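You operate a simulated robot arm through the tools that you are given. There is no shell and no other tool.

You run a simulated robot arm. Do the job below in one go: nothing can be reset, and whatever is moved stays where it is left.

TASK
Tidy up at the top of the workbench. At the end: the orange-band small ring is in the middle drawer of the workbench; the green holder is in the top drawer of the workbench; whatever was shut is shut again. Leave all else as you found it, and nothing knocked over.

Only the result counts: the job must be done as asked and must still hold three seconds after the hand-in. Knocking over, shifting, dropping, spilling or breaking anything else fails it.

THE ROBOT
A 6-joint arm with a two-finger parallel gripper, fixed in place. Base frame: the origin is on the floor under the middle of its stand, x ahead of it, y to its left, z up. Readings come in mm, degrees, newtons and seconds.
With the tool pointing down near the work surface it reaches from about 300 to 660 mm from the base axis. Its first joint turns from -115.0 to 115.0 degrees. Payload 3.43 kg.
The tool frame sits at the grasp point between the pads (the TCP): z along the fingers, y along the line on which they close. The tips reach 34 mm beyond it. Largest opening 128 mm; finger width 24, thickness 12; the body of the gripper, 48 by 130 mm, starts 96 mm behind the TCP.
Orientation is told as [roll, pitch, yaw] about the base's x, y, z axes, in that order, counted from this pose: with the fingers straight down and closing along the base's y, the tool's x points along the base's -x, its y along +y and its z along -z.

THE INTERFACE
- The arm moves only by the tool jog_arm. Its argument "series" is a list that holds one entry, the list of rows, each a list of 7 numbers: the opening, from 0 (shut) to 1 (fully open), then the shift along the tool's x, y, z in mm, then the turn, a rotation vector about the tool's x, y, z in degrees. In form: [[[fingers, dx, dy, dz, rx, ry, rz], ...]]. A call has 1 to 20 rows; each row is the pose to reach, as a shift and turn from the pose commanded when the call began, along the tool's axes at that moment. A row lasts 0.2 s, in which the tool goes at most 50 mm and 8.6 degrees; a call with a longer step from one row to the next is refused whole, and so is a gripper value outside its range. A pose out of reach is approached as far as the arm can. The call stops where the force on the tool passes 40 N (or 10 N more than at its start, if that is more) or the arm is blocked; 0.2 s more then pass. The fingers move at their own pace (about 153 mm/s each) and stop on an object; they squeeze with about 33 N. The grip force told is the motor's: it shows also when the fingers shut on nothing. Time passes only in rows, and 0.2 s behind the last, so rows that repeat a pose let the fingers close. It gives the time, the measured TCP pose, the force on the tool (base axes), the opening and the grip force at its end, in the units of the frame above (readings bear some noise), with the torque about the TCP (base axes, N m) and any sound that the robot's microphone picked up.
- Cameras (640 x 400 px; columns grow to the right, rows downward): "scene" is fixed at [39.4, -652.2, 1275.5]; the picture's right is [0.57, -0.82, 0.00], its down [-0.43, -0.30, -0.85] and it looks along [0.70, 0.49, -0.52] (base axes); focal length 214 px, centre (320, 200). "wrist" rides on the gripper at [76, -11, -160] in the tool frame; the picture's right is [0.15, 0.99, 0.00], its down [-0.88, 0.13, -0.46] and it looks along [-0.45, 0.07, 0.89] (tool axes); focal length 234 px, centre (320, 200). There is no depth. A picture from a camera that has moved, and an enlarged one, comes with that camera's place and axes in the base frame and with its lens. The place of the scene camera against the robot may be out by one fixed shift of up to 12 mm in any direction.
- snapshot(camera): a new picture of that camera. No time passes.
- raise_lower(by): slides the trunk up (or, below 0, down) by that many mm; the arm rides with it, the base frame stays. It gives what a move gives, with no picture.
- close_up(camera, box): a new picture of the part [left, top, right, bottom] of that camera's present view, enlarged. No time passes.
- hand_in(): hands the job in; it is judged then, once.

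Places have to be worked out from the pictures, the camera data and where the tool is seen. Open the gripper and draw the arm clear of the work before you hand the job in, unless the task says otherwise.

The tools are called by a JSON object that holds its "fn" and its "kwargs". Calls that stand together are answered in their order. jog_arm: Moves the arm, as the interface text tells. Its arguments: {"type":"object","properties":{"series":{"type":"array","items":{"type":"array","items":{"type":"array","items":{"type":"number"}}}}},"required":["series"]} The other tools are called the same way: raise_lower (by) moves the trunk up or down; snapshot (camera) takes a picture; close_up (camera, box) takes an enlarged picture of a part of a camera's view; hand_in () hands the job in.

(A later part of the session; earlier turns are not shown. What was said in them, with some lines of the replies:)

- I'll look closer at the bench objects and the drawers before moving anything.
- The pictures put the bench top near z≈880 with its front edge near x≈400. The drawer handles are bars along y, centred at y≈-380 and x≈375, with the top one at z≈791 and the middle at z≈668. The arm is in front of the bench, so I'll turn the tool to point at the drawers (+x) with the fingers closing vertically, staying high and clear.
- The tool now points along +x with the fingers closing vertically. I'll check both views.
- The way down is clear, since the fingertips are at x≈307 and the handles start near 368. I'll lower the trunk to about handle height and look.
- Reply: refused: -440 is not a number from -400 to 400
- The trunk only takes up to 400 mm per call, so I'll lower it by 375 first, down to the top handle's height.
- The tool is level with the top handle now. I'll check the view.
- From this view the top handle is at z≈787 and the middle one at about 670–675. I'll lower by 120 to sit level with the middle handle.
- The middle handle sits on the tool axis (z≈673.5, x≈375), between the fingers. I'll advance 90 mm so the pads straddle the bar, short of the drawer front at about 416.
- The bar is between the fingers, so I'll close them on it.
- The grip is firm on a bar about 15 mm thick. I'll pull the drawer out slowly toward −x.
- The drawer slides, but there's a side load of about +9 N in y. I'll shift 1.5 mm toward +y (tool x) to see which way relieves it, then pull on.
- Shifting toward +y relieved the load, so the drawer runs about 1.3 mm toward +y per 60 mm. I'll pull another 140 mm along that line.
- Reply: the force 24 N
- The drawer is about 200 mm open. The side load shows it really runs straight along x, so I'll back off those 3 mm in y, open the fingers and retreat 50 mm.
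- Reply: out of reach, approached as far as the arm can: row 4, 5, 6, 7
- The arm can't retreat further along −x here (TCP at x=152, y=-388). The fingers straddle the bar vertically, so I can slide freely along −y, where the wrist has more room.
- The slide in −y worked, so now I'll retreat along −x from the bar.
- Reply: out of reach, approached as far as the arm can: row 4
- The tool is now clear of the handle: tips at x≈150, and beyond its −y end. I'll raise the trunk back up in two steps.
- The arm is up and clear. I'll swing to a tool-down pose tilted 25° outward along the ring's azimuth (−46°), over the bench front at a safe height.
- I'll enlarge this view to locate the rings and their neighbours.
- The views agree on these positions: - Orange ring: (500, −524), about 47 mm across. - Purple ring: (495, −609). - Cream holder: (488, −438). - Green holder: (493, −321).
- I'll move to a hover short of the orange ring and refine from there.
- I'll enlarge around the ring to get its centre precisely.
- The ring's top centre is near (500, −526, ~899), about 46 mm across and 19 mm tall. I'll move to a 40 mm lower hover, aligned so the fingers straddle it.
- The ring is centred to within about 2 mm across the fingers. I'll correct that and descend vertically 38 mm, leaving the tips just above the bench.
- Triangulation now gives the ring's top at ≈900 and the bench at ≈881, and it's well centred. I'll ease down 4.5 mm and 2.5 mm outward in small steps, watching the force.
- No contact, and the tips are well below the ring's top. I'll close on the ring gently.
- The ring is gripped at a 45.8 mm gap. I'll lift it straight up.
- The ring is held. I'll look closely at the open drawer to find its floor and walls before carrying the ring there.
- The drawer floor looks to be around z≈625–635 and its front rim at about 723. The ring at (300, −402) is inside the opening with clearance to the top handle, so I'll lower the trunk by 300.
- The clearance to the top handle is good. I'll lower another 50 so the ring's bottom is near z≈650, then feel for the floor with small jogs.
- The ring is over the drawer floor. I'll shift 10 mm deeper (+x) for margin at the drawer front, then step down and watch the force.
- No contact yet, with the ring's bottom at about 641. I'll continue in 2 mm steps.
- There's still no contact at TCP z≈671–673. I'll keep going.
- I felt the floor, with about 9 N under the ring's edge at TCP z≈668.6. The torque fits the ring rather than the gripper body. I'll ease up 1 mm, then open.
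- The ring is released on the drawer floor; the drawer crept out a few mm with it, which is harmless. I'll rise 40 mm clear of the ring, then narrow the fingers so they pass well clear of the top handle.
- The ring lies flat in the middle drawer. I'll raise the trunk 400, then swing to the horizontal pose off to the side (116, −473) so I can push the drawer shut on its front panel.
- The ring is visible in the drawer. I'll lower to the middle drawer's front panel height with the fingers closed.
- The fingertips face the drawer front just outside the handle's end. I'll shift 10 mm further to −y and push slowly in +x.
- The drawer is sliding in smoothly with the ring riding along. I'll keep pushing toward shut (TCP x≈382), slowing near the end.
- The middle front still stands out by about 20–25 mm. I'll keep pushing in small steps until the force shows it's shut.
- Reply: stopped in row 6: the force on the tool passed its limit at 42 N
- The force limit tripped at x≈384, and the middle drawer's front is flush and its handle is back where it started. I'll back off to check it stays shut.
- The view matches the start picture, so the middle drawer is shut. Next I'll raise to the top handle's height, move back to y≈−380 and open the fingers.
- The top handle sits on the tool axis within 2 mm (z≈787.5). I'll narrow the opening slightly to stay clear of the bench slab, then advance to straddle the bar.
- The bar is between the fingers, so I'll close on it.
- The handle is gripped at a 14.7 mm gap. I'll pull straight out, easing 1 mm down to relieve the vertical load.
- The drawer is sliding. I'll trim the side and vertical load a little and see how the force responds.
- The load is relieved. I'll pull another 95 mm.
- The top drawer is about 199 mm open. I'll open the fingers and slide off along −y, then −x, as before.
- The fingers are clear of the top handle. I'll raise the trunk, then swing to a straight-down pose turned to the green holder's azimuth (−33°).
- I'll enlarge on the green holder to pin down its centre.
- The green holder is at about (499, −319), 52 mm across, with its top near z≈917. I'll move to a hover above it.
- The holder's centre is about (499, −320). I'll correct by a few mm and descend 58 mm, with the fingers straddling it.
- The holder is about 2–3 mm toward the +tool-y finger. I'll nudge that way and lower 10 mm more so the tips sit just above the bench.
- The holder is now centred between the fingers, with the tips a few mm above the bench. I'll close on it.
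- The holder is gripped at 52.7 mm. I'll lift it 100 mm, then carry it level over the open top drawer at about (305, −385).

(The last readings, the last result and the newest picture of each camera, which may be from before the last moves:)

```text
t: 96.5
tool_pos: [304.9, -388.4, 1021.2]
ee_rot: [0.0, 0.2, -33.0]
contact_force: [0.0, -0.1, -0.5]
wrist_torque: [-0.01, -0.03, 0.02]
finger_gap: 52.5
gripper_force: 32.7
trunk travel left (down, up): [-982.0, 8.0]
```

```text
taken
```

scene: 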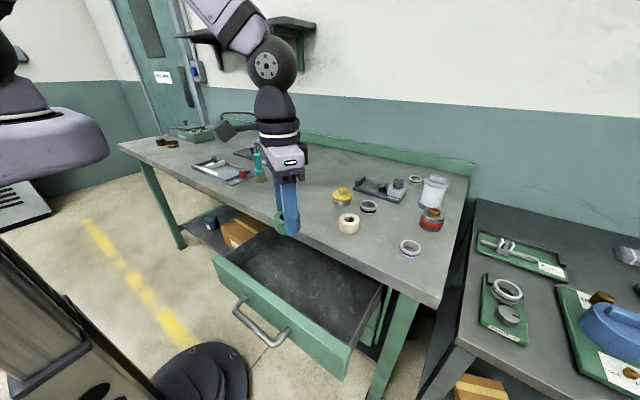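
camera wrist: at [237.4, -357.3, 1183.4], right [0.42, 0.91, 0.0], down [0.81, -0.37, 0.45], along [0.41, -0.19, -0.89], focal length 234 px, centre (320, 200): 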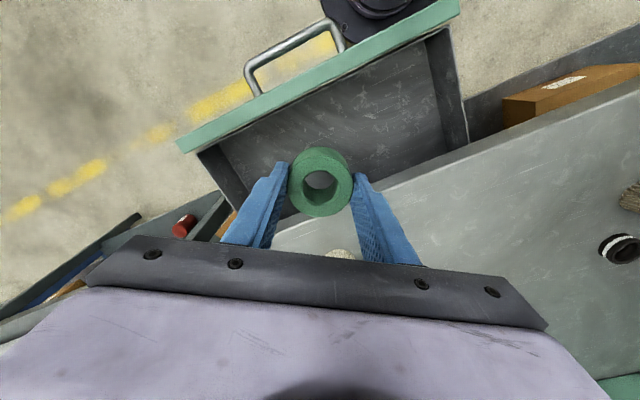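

The holder is over the drawer, with x clearance of about 34 mm to the front panel and more to the bench edge. I'll lower by 200.

{"fn": "raise_lower", "kwargs": {"by": -200}}

{"fn": "snapshot", "kwargs": {"camera": "wrist"}}

{"fn": "close_up", "kwargs": {"camera": "scene", "box": [210, 190, 400, 355]}}

```text
t: 98.6
tool_pos: [306.2, -387.7, 821.2]
ee_rot: [0.0, 0.1, -33.0]
contact_force: [-0.5, 0.8, -0.7]
wrist_torque: [0.0, 0.01, -0.04]
finger_gap: 52.7
gripper_force: 32.6
trunk travel left (down, up): [-782.0, 208.0]
```

```text
taken
camera wrist: at [237.6, -357.3, 983.4], right [0.42, 0.91, 0.0], down [0.81, -0.37, 0.45], along [0.41, -0.19, -0.89], focal length 234 px, centre (320, 200)
```

wrist: 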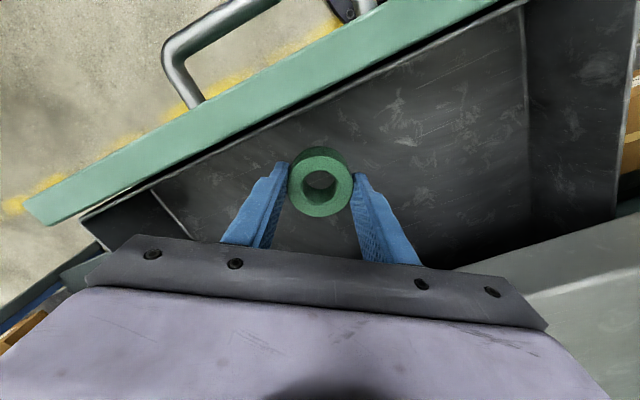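

```text
2.42 times, centred on (305, 272) of scene
camera zoom: at [39.4, -652.2, 1275.5], right [0.57, -0.82, 0.0], down [-0.43, -0.3, -0.85], along [0.7, 0.49, -0.52], focal length 520 px, centre (356, 24)
```

zoom: 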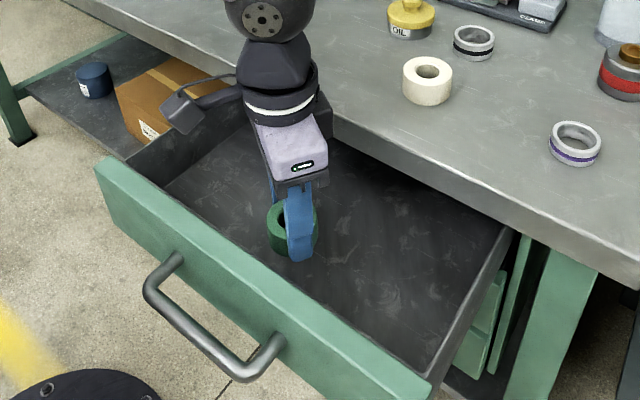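

The holder is inside the drawer outline with its bottom at about 782. I'll lower 28 mm, then step gently to the floor.

{"fn": "jog_arm", "kwargs": {"series": [[[0.0, 0, 0, 8, 0, 0, 0], [0.0, 0, 0, 16, 0, 0, 0], [0.0, 0, 0, 23, 0, 0, 0], [0.0, 0, 0, 28, 0, 0, 0]]]}}

{"fn": "jog_arm", "kwargs": {"series": [[[0.0, 0, 0, 1.5, 0, 0, 0], [0.0, 0, 0, 3, 0, 0, 0], [0.0, 0, 0, 4.5, 0, 0, 0]]]}}

```text
t: 99.6
tool_pos: [305.8, -388.4, 793.0]
ee_rot: [0.1, 0.2, -33.0]
contact_force: [-0.2, 0.1, 0.4]
wrist_torque: [0.0, -0.01, -0.02]
finger_gap: 52.4
gripper_force: 33.2
trunk travel left (down, up): [-782.0, 208.0]
```

```text
t: 100.4
tool_pos: [304.8, -386.9, 787.7]
ee_rot: [0.0, 0.2, -33.0]
contact_force: [0.2, -0.9, -0.7]
wrist_torque: [0.04, -0.01, -0.03]
finger_gap: 52.6
gripper_force: 33.6
trunk travel left (down, up): [-782.0, 208.0]
```

No contact at z≈788 yet. I'll continue in small steps.

{"fn": "jog_arm", "kwargs": {"series": [[[0.0, 0, 0, 1.5, 0, 0, 0], [0.0, 0, 0, 3, 0, 0, 0]]]}}

{"fn": "jog_arm", "kwargs": {"series": [[[0.0, 0, 0, 1, 0, 0, 0], [0.0, 0, 0, 2, 0, 0, 0]]]}}

{"fn": "close_up", "kwargs": {"camera": "scene", "box": [260, 230, 360, 300]}}

```text
t: 101.0
tool_pos: [305.9, -388.2, 785.9]
ee_rot: [-0.1, 0.3, -33.1]
contact_force: [0.0, 0.5, -0.4]
wrist_torque: [-0.02, -0.03, 0.02]
finger_gap: 52.7
gripper_force: 33.1
trunk travel left (down, up): [-782.0, 208.0]
```

```text
t: 101.6
tool_pos: [305.5, -387.2, 783.1]
ee_rot: [0.1, 0.2, -33.1]
contact_force: [0.5, -0.2, -0.8]
wrist_torque: [0.0, -0.04, 0.01]
finger_gap: 52.5
gripper_force: 33.2
trunk travel left (down, up): [-782.0, 208.0]
```

```text
5.71 times, centred on (310, 265) of scene
camera zoom: at [39.4, -652.2, 1275.5], right [0.57, -0.82, 0.0], down [-0.43, -0.3, -0.85], along [0.7, 0.49, -0.52], focal length 1226 px, centre (377, -171)
```

zoom: 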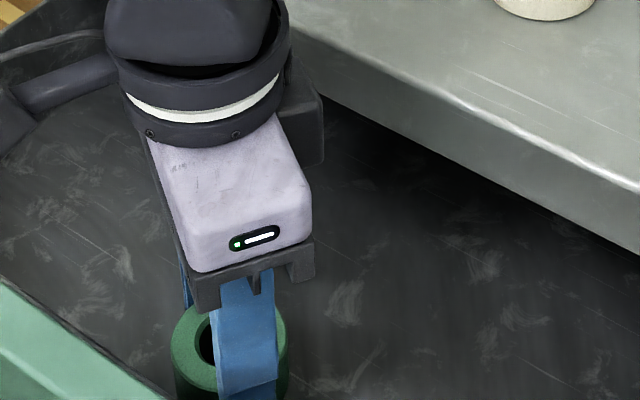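

Still free at z≈783. I'll keep stepping down gently.

{"fn": "jog_arm", "kwargs": {"series": [[[0.0, 0, 0, 1, 0, 0, 0], [0.0, 0, 0, 2, 0, 0, 0]]]}}

{"fn": "jog_arm", "kwargs": {"series": [[[0.0, 0, 0, 1, 0, 0, 0], [0.0, 0, 0, 2, 0, 0, 0]]]}}

```text
t: 102.2
tool_pos: [304.5, -387.4, 782.5]
ee_rot: [0.0, 0.0, -33.0]
contact_force: [0.5, -0.2, 5.7]
wrist_torque: [0.09, 0.09, -0.02]
finger_gap: 52.6
gripper_force: 32.7
trunk travel left (down, up): [-782.0, 208.0]
```

```text
t: 102.8
tool_pos: [304.5, -387.8, 781.6]
ee_rot: [-0.2, -0.1, -33.0]
contact_force: [0.5, -1.2, 18.7]
wrist_torque: [0.23, 0.05, 0.01]
finger_gap: 52.5
gripper_force: 32.9
trunk travel left (down, up): [-782.0, 208.0]
```

The floor is reached, with 18.7 N at z≈782. I'll ease up 1.8 mm to relieve it, then open.

{"fn": "jog_arm", "kwargs": {"series": [[[0.0, 0, 0, -1.0, 0, 0, 0], [0.0, 0, 0, -1.8, 0, 0, 0], [0.0, 0, 0, -1.8, 0, 0, 0]]]}}

{"fn": "jog_arm", "kwargs": {"series": [[[0.43, 0, 0, 0, 0, 0, 0], [0.48, 0, 0, 0, 0, 0, 0], [0.55, 0, 0, 0, 0, 0, 0], [0.62, 0, 0, 0, 0, 0, 0], [0.62, 0, 0, 0, 0, 0, 0]]]}}

{"fn": "snapshot", "kwargs": {"camera": "wrist"}}

{"fn": "close_up", "kwargs": {"camera": "scene", "box": [210, 190, 400, 355]}}

```text
t: 103.6
tool_pos: [304.5, -387.5, 782.5]
ee_rot: [0.1, 0.2, -33.0]
contact_force: [0.0, -3.5, 10.1]
wrist_torque: [-0.19, -0.03, -0.02]
finger_gap: 52.8
gripper_force: 32.7
trunk travel left (down, up): [-782.0, 208.0]
```

```text
t: 104.8
tool_pos: [306.1, -388.1, 780.9]
ee_rot: [0.0, 0.2, -33.0]
contact_force: [0.3, 0.9, 0.7]
wrist_torque: [-0.02, -0.03, 0.0]
finger_gap: 79.6
gripper_force: 0.0
trunk travel left (down, up): [-782.0, 208.0]
```

```text
taken
camera wrist: at [236.8, -357.0, 943.4], right [0.42, 0.91, 0.0], down [0.81, -0.37, 0.45], along [0.41, -0.19, -0.89], focal length 234 px, centre (320, 200)
```

wrist: 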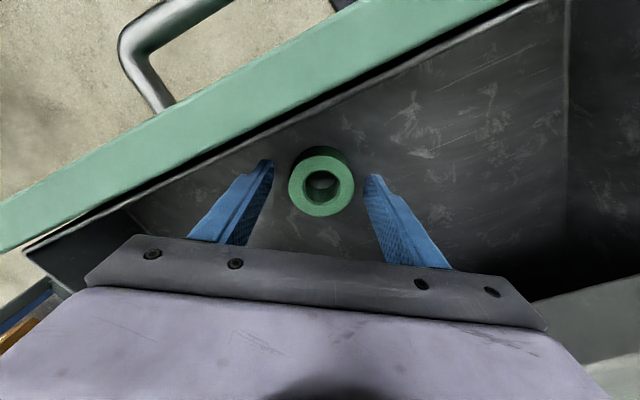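

```text
2.42 times, centred on (305, 272) of scene
camera zoom: at [39.4, -652.2, 1275.5], right [0.57, -0.82, 0.0], down [-0.43, -0.3, -0.85], along [0.7, 0.49, -0.52], focal length 520 px, centre (356, 24)
```

zoom: 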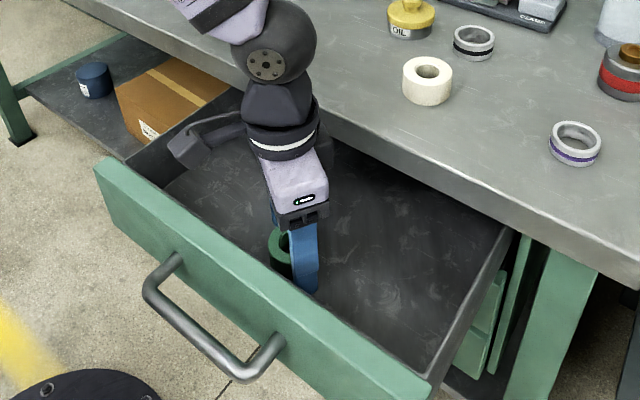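

The holder stands upright and free on the top drawer's floor. I'll lift straight out, raise the trunk and swing back to the horizontal pushing pose.

{"fn": "jog_arm", "kwargs": {"series": [[[0.62, 0, 0, -8, 0, 0, 0], [0.62, 0, 0, -20, 0, 0, 0], [0.62, 0, 0, -36, 0, 0, 0], [0.62, 0, 0, -55, 0, 0, 0]]]}}

{"fn": "raise_lower", "kwargs": {"by": 205}}

{"fn": "snapshot", "kwargs": {"camera": "wrist"}}

```text
t: 105.8
tool_pos: [304.5, -387.3, 838.7]
ee_rot: [0.1, 0.2, -33.1]
contact_force: [-1.0, -0.3, -0.1]
wrist_torque: [0.02, 0.04, 0.03]
finger_gap: 79.5
gripper_force: 0.0
trunk travel left (down, up): [-782.0, 208.0]
```

```text
t: 108.0
tool_pos: [305.2, -387.4, 1041.1]
ee_rot: [0.0, 0.2, -33.1]
contact_force: [-0.4, 0.1, -0.1]
wrist_torque: [0.0, -0.02, 0.01]
finger_gap: 79.5
gripper_force: 0.1
trunk travel left (down, up): [-987.0, 3.0]
```

```text
taken
camera wrist: at [236.5, -356.7, 1204.4], right [0.42, 0.91, 0.0], down [0.81, -0.37, 0.45], along [0.41, -0.19, -0.89], focal length 234 px, centre (320, 200)
```

wrist: 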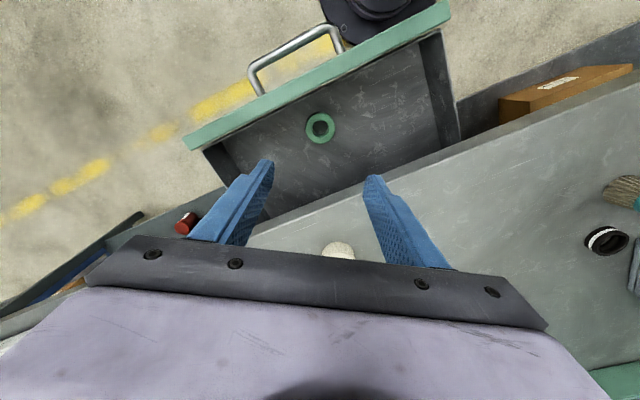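

The holder is upright in the drawer. I'll swing to the horizontal pose at the side (117, −476) with the fingers closed.

{"fn": "jog_arm", "kwargs": {"series": [[[0.3, 8.5, -13.6, 0, -6.29, -3.42, 3.42], [0.0, 17, -27.2, 0, -12.59, -6.84, 6.84], [0.0, 25.5, -40.8, 0, -18.88, -10.26, 10.26], [0.0, 34, -54.4, 0, -25.18, -13.67, 13.67], [0.0, 42.5, -68, 0, -31.47, -17.09, 17.09], [0.0, 51, -81.6, 0, -37.77, -20.51, 20.51], [0.0, 59.6, -95.1, 0, -44.06, -23.93, 23.93], [0.0, 68.1, -108.7, 0, -50.36, -27.35, 27.35], [0.0, 76.6, -122.3, 0, -56.65, -30.77, 30.77], [0.0, 85.1, -135.9, 0, -62.95, -34.18, 34.18], [0.0, 93.6, -149.5, 0, -69.24, -37.6, 37.6], [0.0, 102.1, -163.1, 0, -75.54, -41.02, 41.02], [0.0, 110.6, -176.7, 0, -81.83, -44.44, 44.44]]]}}

{"fn": "snapshot", "kwargs": {"camera": "scene"}}

```text
t: 110.8
tool_pos: [116.2, -476.0, 1042.8]
ee_rot: [90.0, 0.0, -90.1]
contact_force: [-0.4, 0.8, -0.6]
wrist_torque: [-0.01, 0.01, -0.01]
finger_gap: 0.0
gripper_force: 32.7
trunk travel left (down, up): [-987.0, 3.0]
```

```text
taken
```

scene: 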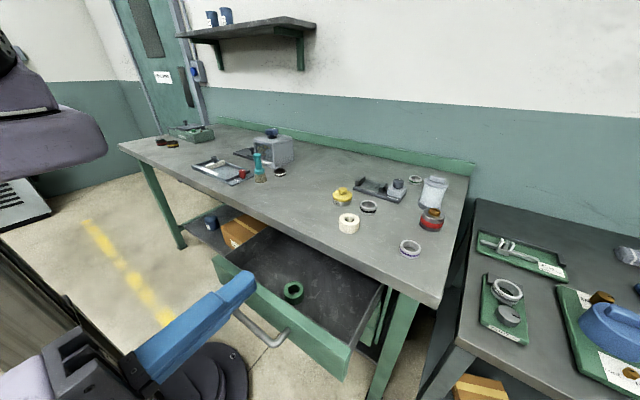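

I'll lower to the top drawer's front panel height (z≈785).

{"fn": "raise_lower", "kwargs": {"by": -257}}

{"fn": "snapshot", "kwargs": {"camera": "wrist"}}

```text
t: 113.5
tool_pos: [116.1, -476.5, 786.6]
ee_rot: [89.8, 0.2, -90.1]
contact_force: [0.7, -0.9, -0.5]
wrist_torque: [-0.01, 0.01, -0.01]
finger_gap: 0.0
gripper_force: 33.3
trunk travel left (down, up): [-730.0, 260.0]
```

```text
taken
camera wrist: at [-42.8, -401.4, 777.4], right [0.0, 0.14, 0.99], down [-0.46, -0.88, 0.13], along [0.89, -0.45, 0.06], focal length 234 px, centre (320, 200)
```

wrist: 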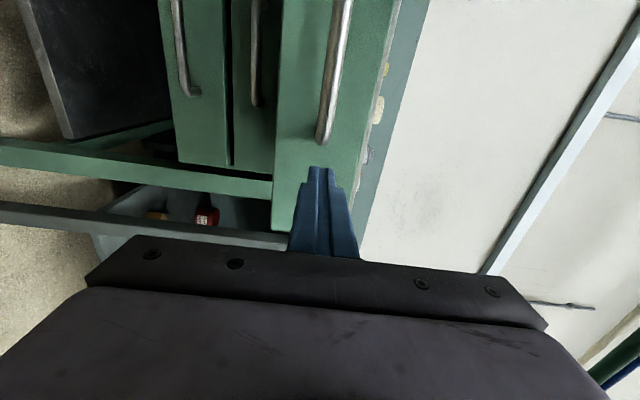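

The finger is in front of the panel, outside the handle's end. I'll shift 10 mm to −y and push slowly so the holder rides along steadily.

{"fn": "jog_arm", "kwargs": {"series": [[[0.0, -5, 0, 6, 0, 0, 0], [0.0, -10, 0, 16, 0, 0, 0], [0.0, -10, 0, 28, 0, 0, 0], [0.0, -10, 0, 40, 0, 0, 0], [0.0, -10, 0, 48, 0, 0, 0], [0.0, -10, 0, 53, 0, 0, 0], [0.0, -10, 0, 57, 0, 0, 0], [0.0, -10, 0, 61, 0, 0, 0], [0.0, -10, 0, 65, 0, 0, 0], [0.0, -10, 0, 70, 0, 0, 0], [0.0, -10, 0, 75, 0, 0, 0], [0.0, -10, 0, 81, 0, 0, 0], [0.0, -10, 0, 87, 0, 0, 0], [0.0, -10, 0, 93, 0, 0, 0], [0.0, -10, 0, 99, 0, 0, 0], [0.0, -10, 0, 105, 0, 0, 0], [0.0, -10, 0, 111, 0, 0, 0], [0.0, -10, 0, 117, 0, 0, 0], [0.0, -10, 0, 123, 0, 0, 0]]]}}

{"fn": "snapshot", "kwargs": {"camera": "scene"}}

```text
t: 117.5
tool_pos: [239.6, -486.2, 785.5]
ee_rot: [89.8, 0.2, -89.9]
contact_force: [0.2, 0.4, -0.3]
wrist_torque: [0.0, -0.02, 0.02]
finger_gap: 0.0
gripper_force: 33.2
trunk travel left (down, up): [-730.0, 260.0]
```

```text
taken
```

scene: 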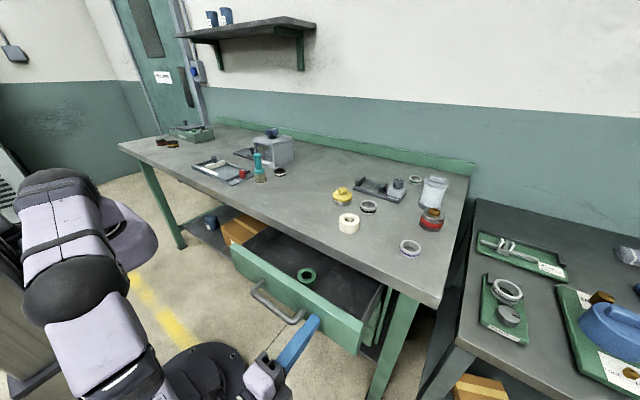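

The drawer slides in smoothly and the holder stands. I'll keep pushing at the same pace.

{"fn": "jog_arm", "kwargs": {"series": [[[0.0, 0, 0, 4, 0, 0, 0], [0.0, 0, 0, 10, 0, 0, 0], [0.0, 0, 0, 17, 0, 0, 0], [0.0, 0, 0, 24, 0, 0, 0], [0.0, 0, 0, 31, 0, 0, 0], [0.0, 0, 0, 38, 0, 0, 0], [0.0, 0, 0, 45, 0, 0, 0], [0.0, 0, 0, 52, 0, 0, 0], [0.0, 0, 0, 59, 0, 0, 0], [0.0, 0, 0, 66, 0, 0, 0], [0.0, 0, 0, 73, 0, 0, 0], [0.0, 0, 0, 80, 0, 0, 0], [0.0, 0, 0, 87, 0, 0, 0], [0.0, 0, 0, 94, 0, 0, 0], [0.0, 0, 0, 101, 0, 0, 0], [0.0, 0, 0, 107, 0, 0, 0], [0.0, 0, 0, 113, 0, 0, 0], [0.0, 0, 0, 118, 0, 0, 0], [0.0, 0, 0, 123, 0, 0, 0], [0.0, 0, 0, 127, 0, 0, 0]]]}}

{"fn": "close_up", "kwargs": {"camera": "scene", "box": [210, 190, 430, 327]}}

```text
t: 121.7
tool_pos: [365.6, -485.2, 786.2]
ee_rot: [89.8, 0.1, -90.0]
contact_force: [-1.4, -1.4, -1.7]
wrist_torque: [0.04, 0.02, -0.02]
finger_gap: 0.2
gripper_force: 33.2
trunk travel left (down, up): [-730.0, 260.0]
```

```text
2.91 times, centred on (320, 258) of scene
camera zoom: at [39.4, -652.2, 1275.5], right [0.57, -0.82, 0.0], down [-0.43, -0.3, -0.85], along [0.7, 0.49, -0.52], focal length 624 px, centre (320, 30)
```

zoom: 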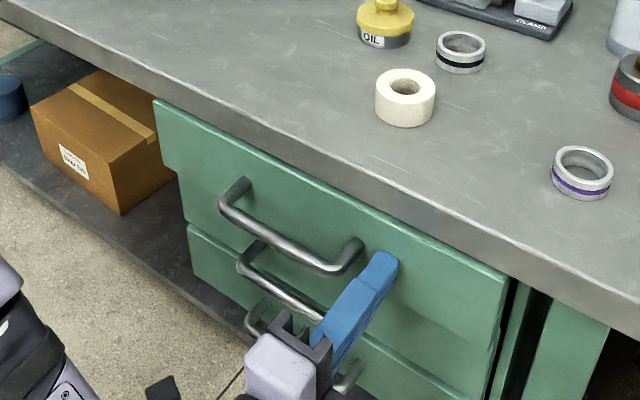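

About 18 mm is left. I'll push on in small steps until the force shows it's shut.

{"fn": "jog_arm", "kwargs": {"series": [[[0.0, 0, 0, 3, 0, 0, 0], [0.0, 0, 0, 6, 0, 0, 0], [0.0, 0, 0, 9, 0, 0, 0], [0.0, 0, 0, 12, 0, 0, 0], [0.0, 0, 0, 15, 0, 0, 0], [0.0, 0, 0, 18, 0, 0, 0], [0.0, 0, 0, 20, 0, 0, 0], [0.0, 0, 0, 22, 0, 0, 0], [0.0, 0, 0, 24, 0, 0, 0]]]}}

{"fn": "close_up", "kwargs": {"camera": "scene", "box": [210, 190, 430, 327]}}

```text
t: 123.8
tool_pos: [383.9, -485.0, 785.5]
ee_rot: [89.9, 0.2, -90.1]
contact_force: [-16.2, 4.7, 3.7]
wrist_torque: [0.01, -0.18, 0.35]
finger_gap: 0.1
gripper_force: 33.1
trunk travel left (down, up): [-730.0, 260.0]
stopped in row 9: the force on the tool passed its limit at 41 N (the readings are from after the stop); the commanded pose is now the measured one
```

```text
2.91 times, centred on (320, 258) of scene
camera zoom: at [39.4, -652.2, 1275.5], right [0.57, -0.82, 0.0], down [-0.43, -0.3, -0.85], along [0.7, 0.49, -0.52], focal length 624 px, centre (320, 30)
```

zoom: 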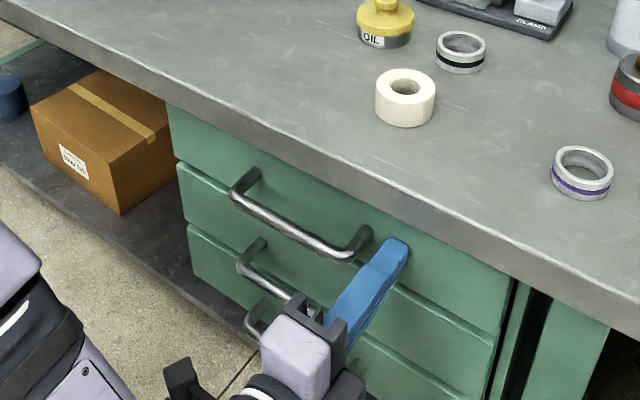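

The force limit tripped at the same x≈384 as the middle drawer, and the fronts are flush. I'll back off, open the gripper and check everything.

{"fn": "jog_arm", "kwargs": {"series": [[[0.0, 0, 0, -6, 0, 0, 0], [0.0, 0, 0, -20, 0, 0, 0], [0.0, 0, 0, -45, 0, 0, 0], [0.0, 0, 0, -80, 0, 0, 0], [0.2, 0, 0, -120, 0, 0, 0], [0.4, 0, 0, -160, 0, 0, 0], [0.5, 0, 0, -160, 0, 0, 0]]]}}

{"fn": "snapshot", "kwargs": {"camera": "scene"}}

{"fn": "close_up", "kwargs": {"camera": "scene", "box": [240, 220, 440, 345]}}

{"fn": "close_up", "kwargs": {"camera": "scene", "box": [280, 160, 480, 285]}}

```text
t: 125.4
tool_pos: [226.8, -485.1, 784.2]
ee_rot: [89.7, 0.2, -90.1]
contact_force: [-0.1, 0.7, 0.3]
wrist_torque: [0.01, 0.05, 0.0]
finger_gap: 63.9
gripper_force: 0.0
trunk travel left (down, up): [-730.0, 260.0]
```

```text
taken
```

scene: 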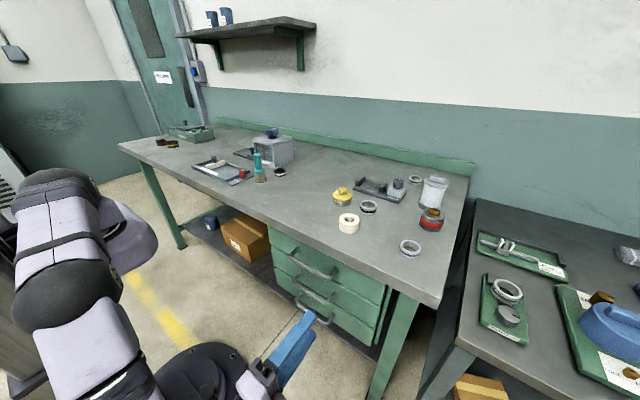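

```text
3.20 times, centred on (340, 282) of scene
camera zoom: at [39.4, -652.2, 1275.5], right [0.57, -0.82, 0.0], down [-0.43, -0.3, -0.85], along [0.7, 0.49, -0.52], focal length 686 px, centre (256, -64)
```

zoom: 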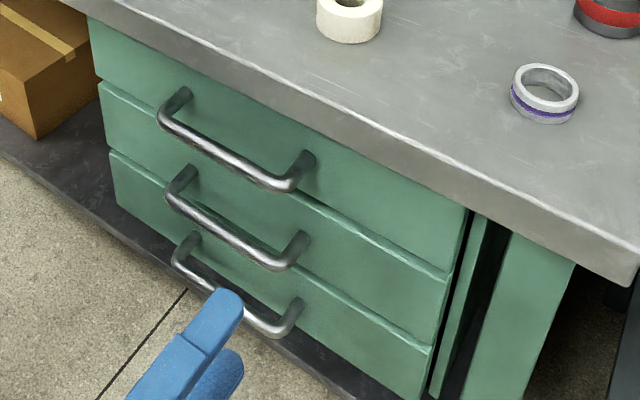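

```text
3.20 times, centred on (380, 222) of scene
camera zoom: at [39.4, -652.2, 1275.5], right [0.57, -0.82, 0.0], down [-0.43, -0.3, -0.85], along [0.7, 0.49, -0.52], focal length 686 px, centre (128, 128)
```

zoom: 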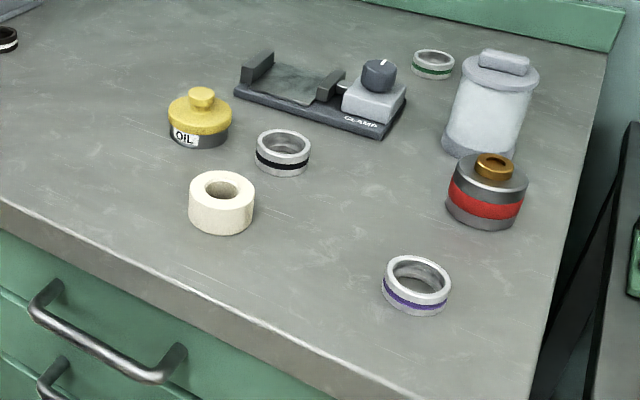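

Both drawers are flush, and the other items look exactly as they were. Before handing in, I'll check the banded rings at the far left of the bench to be sure I took the right orange one.

{"fn": "close_up", "kwargs": {"camera": "scene", "box": [140, 110, 240, 172]}}

{"fn": "close_up", "kwargs": {"camera": "scene", "box": [150, 130, 190, 155]}}

```text
6.40 times, centred on (190, 141) of scene
camera zoom: at [39.4, -652.2, 1275.5], right [0.57, -0.82, 0.0], down [-0.43, -0.3, -0.85], along [0.7, 0.49, -0.52], focal length 1373 px, centre (1152, 578)
```

zoom: 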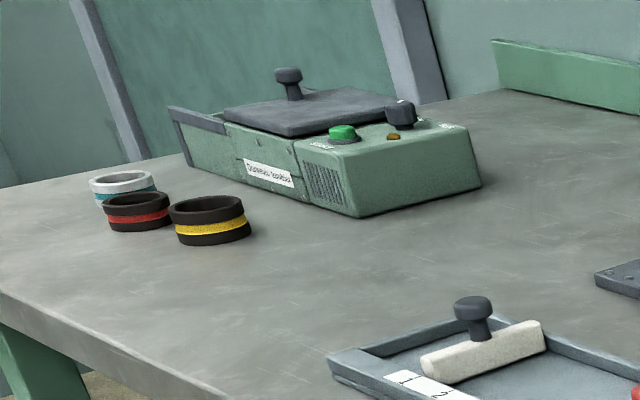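

```text
16.00 times, centred on (170, 142) of scene
camera zoom: at [39.4, -652.2, 1275.5], right [0.57, -0.82, 0.0], down [-0.43, -0.3, -0.85], along [0.7, 0.49, -0.52], focal length 3432 px, centre (2720, 1120)
```

zoom: 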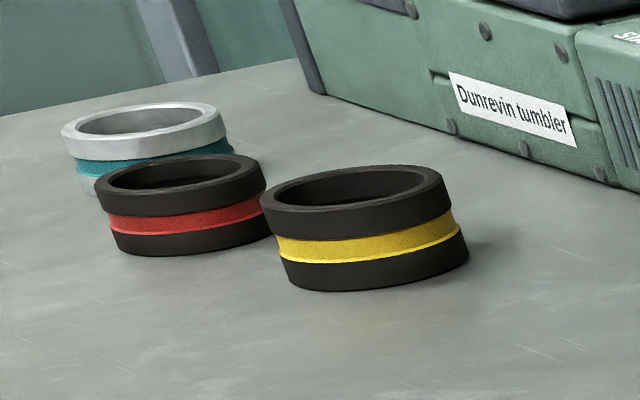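

Those bands are yellow, red and teal, so the orange one was unique. I'll open the gripper fully and raise the arm clear before handing in.

{"fn": "raise_lower", "kwargs": {"by": 250}}

{"fn": "jog_arm", "kwargs": {"series": [[[0.8, 0, 0, 0, 0, 0, 0], [1.0, 0, 0, 0, 0, 0, 0], [1.0, 0, 0, 0, 0, 0, 0]]]}}

{"fn": "close_up", "kwargs": {"camera": "scene", "box": [240, 220, 440, 345]}}

```text
t: 128.0
tool_pos: [226.8, -485.4, 1034.2]
ee_rot: [89.7, 0.3, -90.1]
contact_force: [0.8, 0.4, 0.8]
wrist_torque: [0.02, -0.02, -0.02]
finger_gap: 64.0
gripper_force: 0.2
trunk travel left (down, up): [-980.0, 10.0]
```

```text
t: 128.8
tool_pos: [227.4, -484.3, 1033.9]
ee_rot: [89.7, 0.3, -90.1]
contact_force: [0.0, 0.3, -0.3]
wrist_torque: [0.01, -0.02, 0.05]
finger_gap: 128.0
gripper_force: 0.0
trunk travel left (down, up): [-980.0, 10.0]
```

```text
3.20 times, centred on (340, 282) of scene
camera zoom: at [39.4, -652.2, 1275.5], right [0.57, -0.82, 0.0], down [-0.43, -0.3, -0.85], along [0.7, 0.49, -0.52], focal length 686 px, centre (256, -64)
```

zoom: 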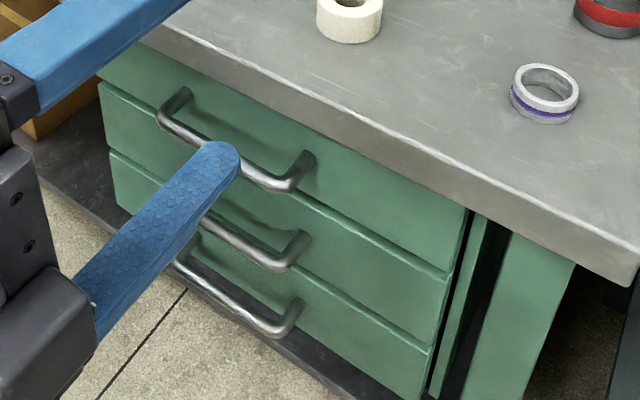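

All the drawers are shut, both objects are inside, the gripper is open and the arm is clear. I'm handing in.

{"fn": "hand_in", "kwargs": {}}

```text
The job is handed in.
```

The job is handed in, with no pass or fail result returned. The orange-band small ring is in the middle drawer, the green holder is in the top drawer, and both drawers are shut again.

- **Ring:** it was lying flat on the middle drawer's floor when last seen, before I pushed that drawer shut.
- **Holder:** it was standing upright in the top drawer and was still upright about a third of the way through closing.
- **Drawers:** each was pushed in until the force limit tripped at the same depth. Afterwards the fronts were flush and the handles were back where they started.
- **Everything else:** the other items on the bench look the same in the final pictures as at the start. The gripper is open and the arm is raised clear of the bench.

I took "green holder" to mean the thick green cylinder with a hole, beside the cream one. The orange-band ring was the only ring with an orange band.
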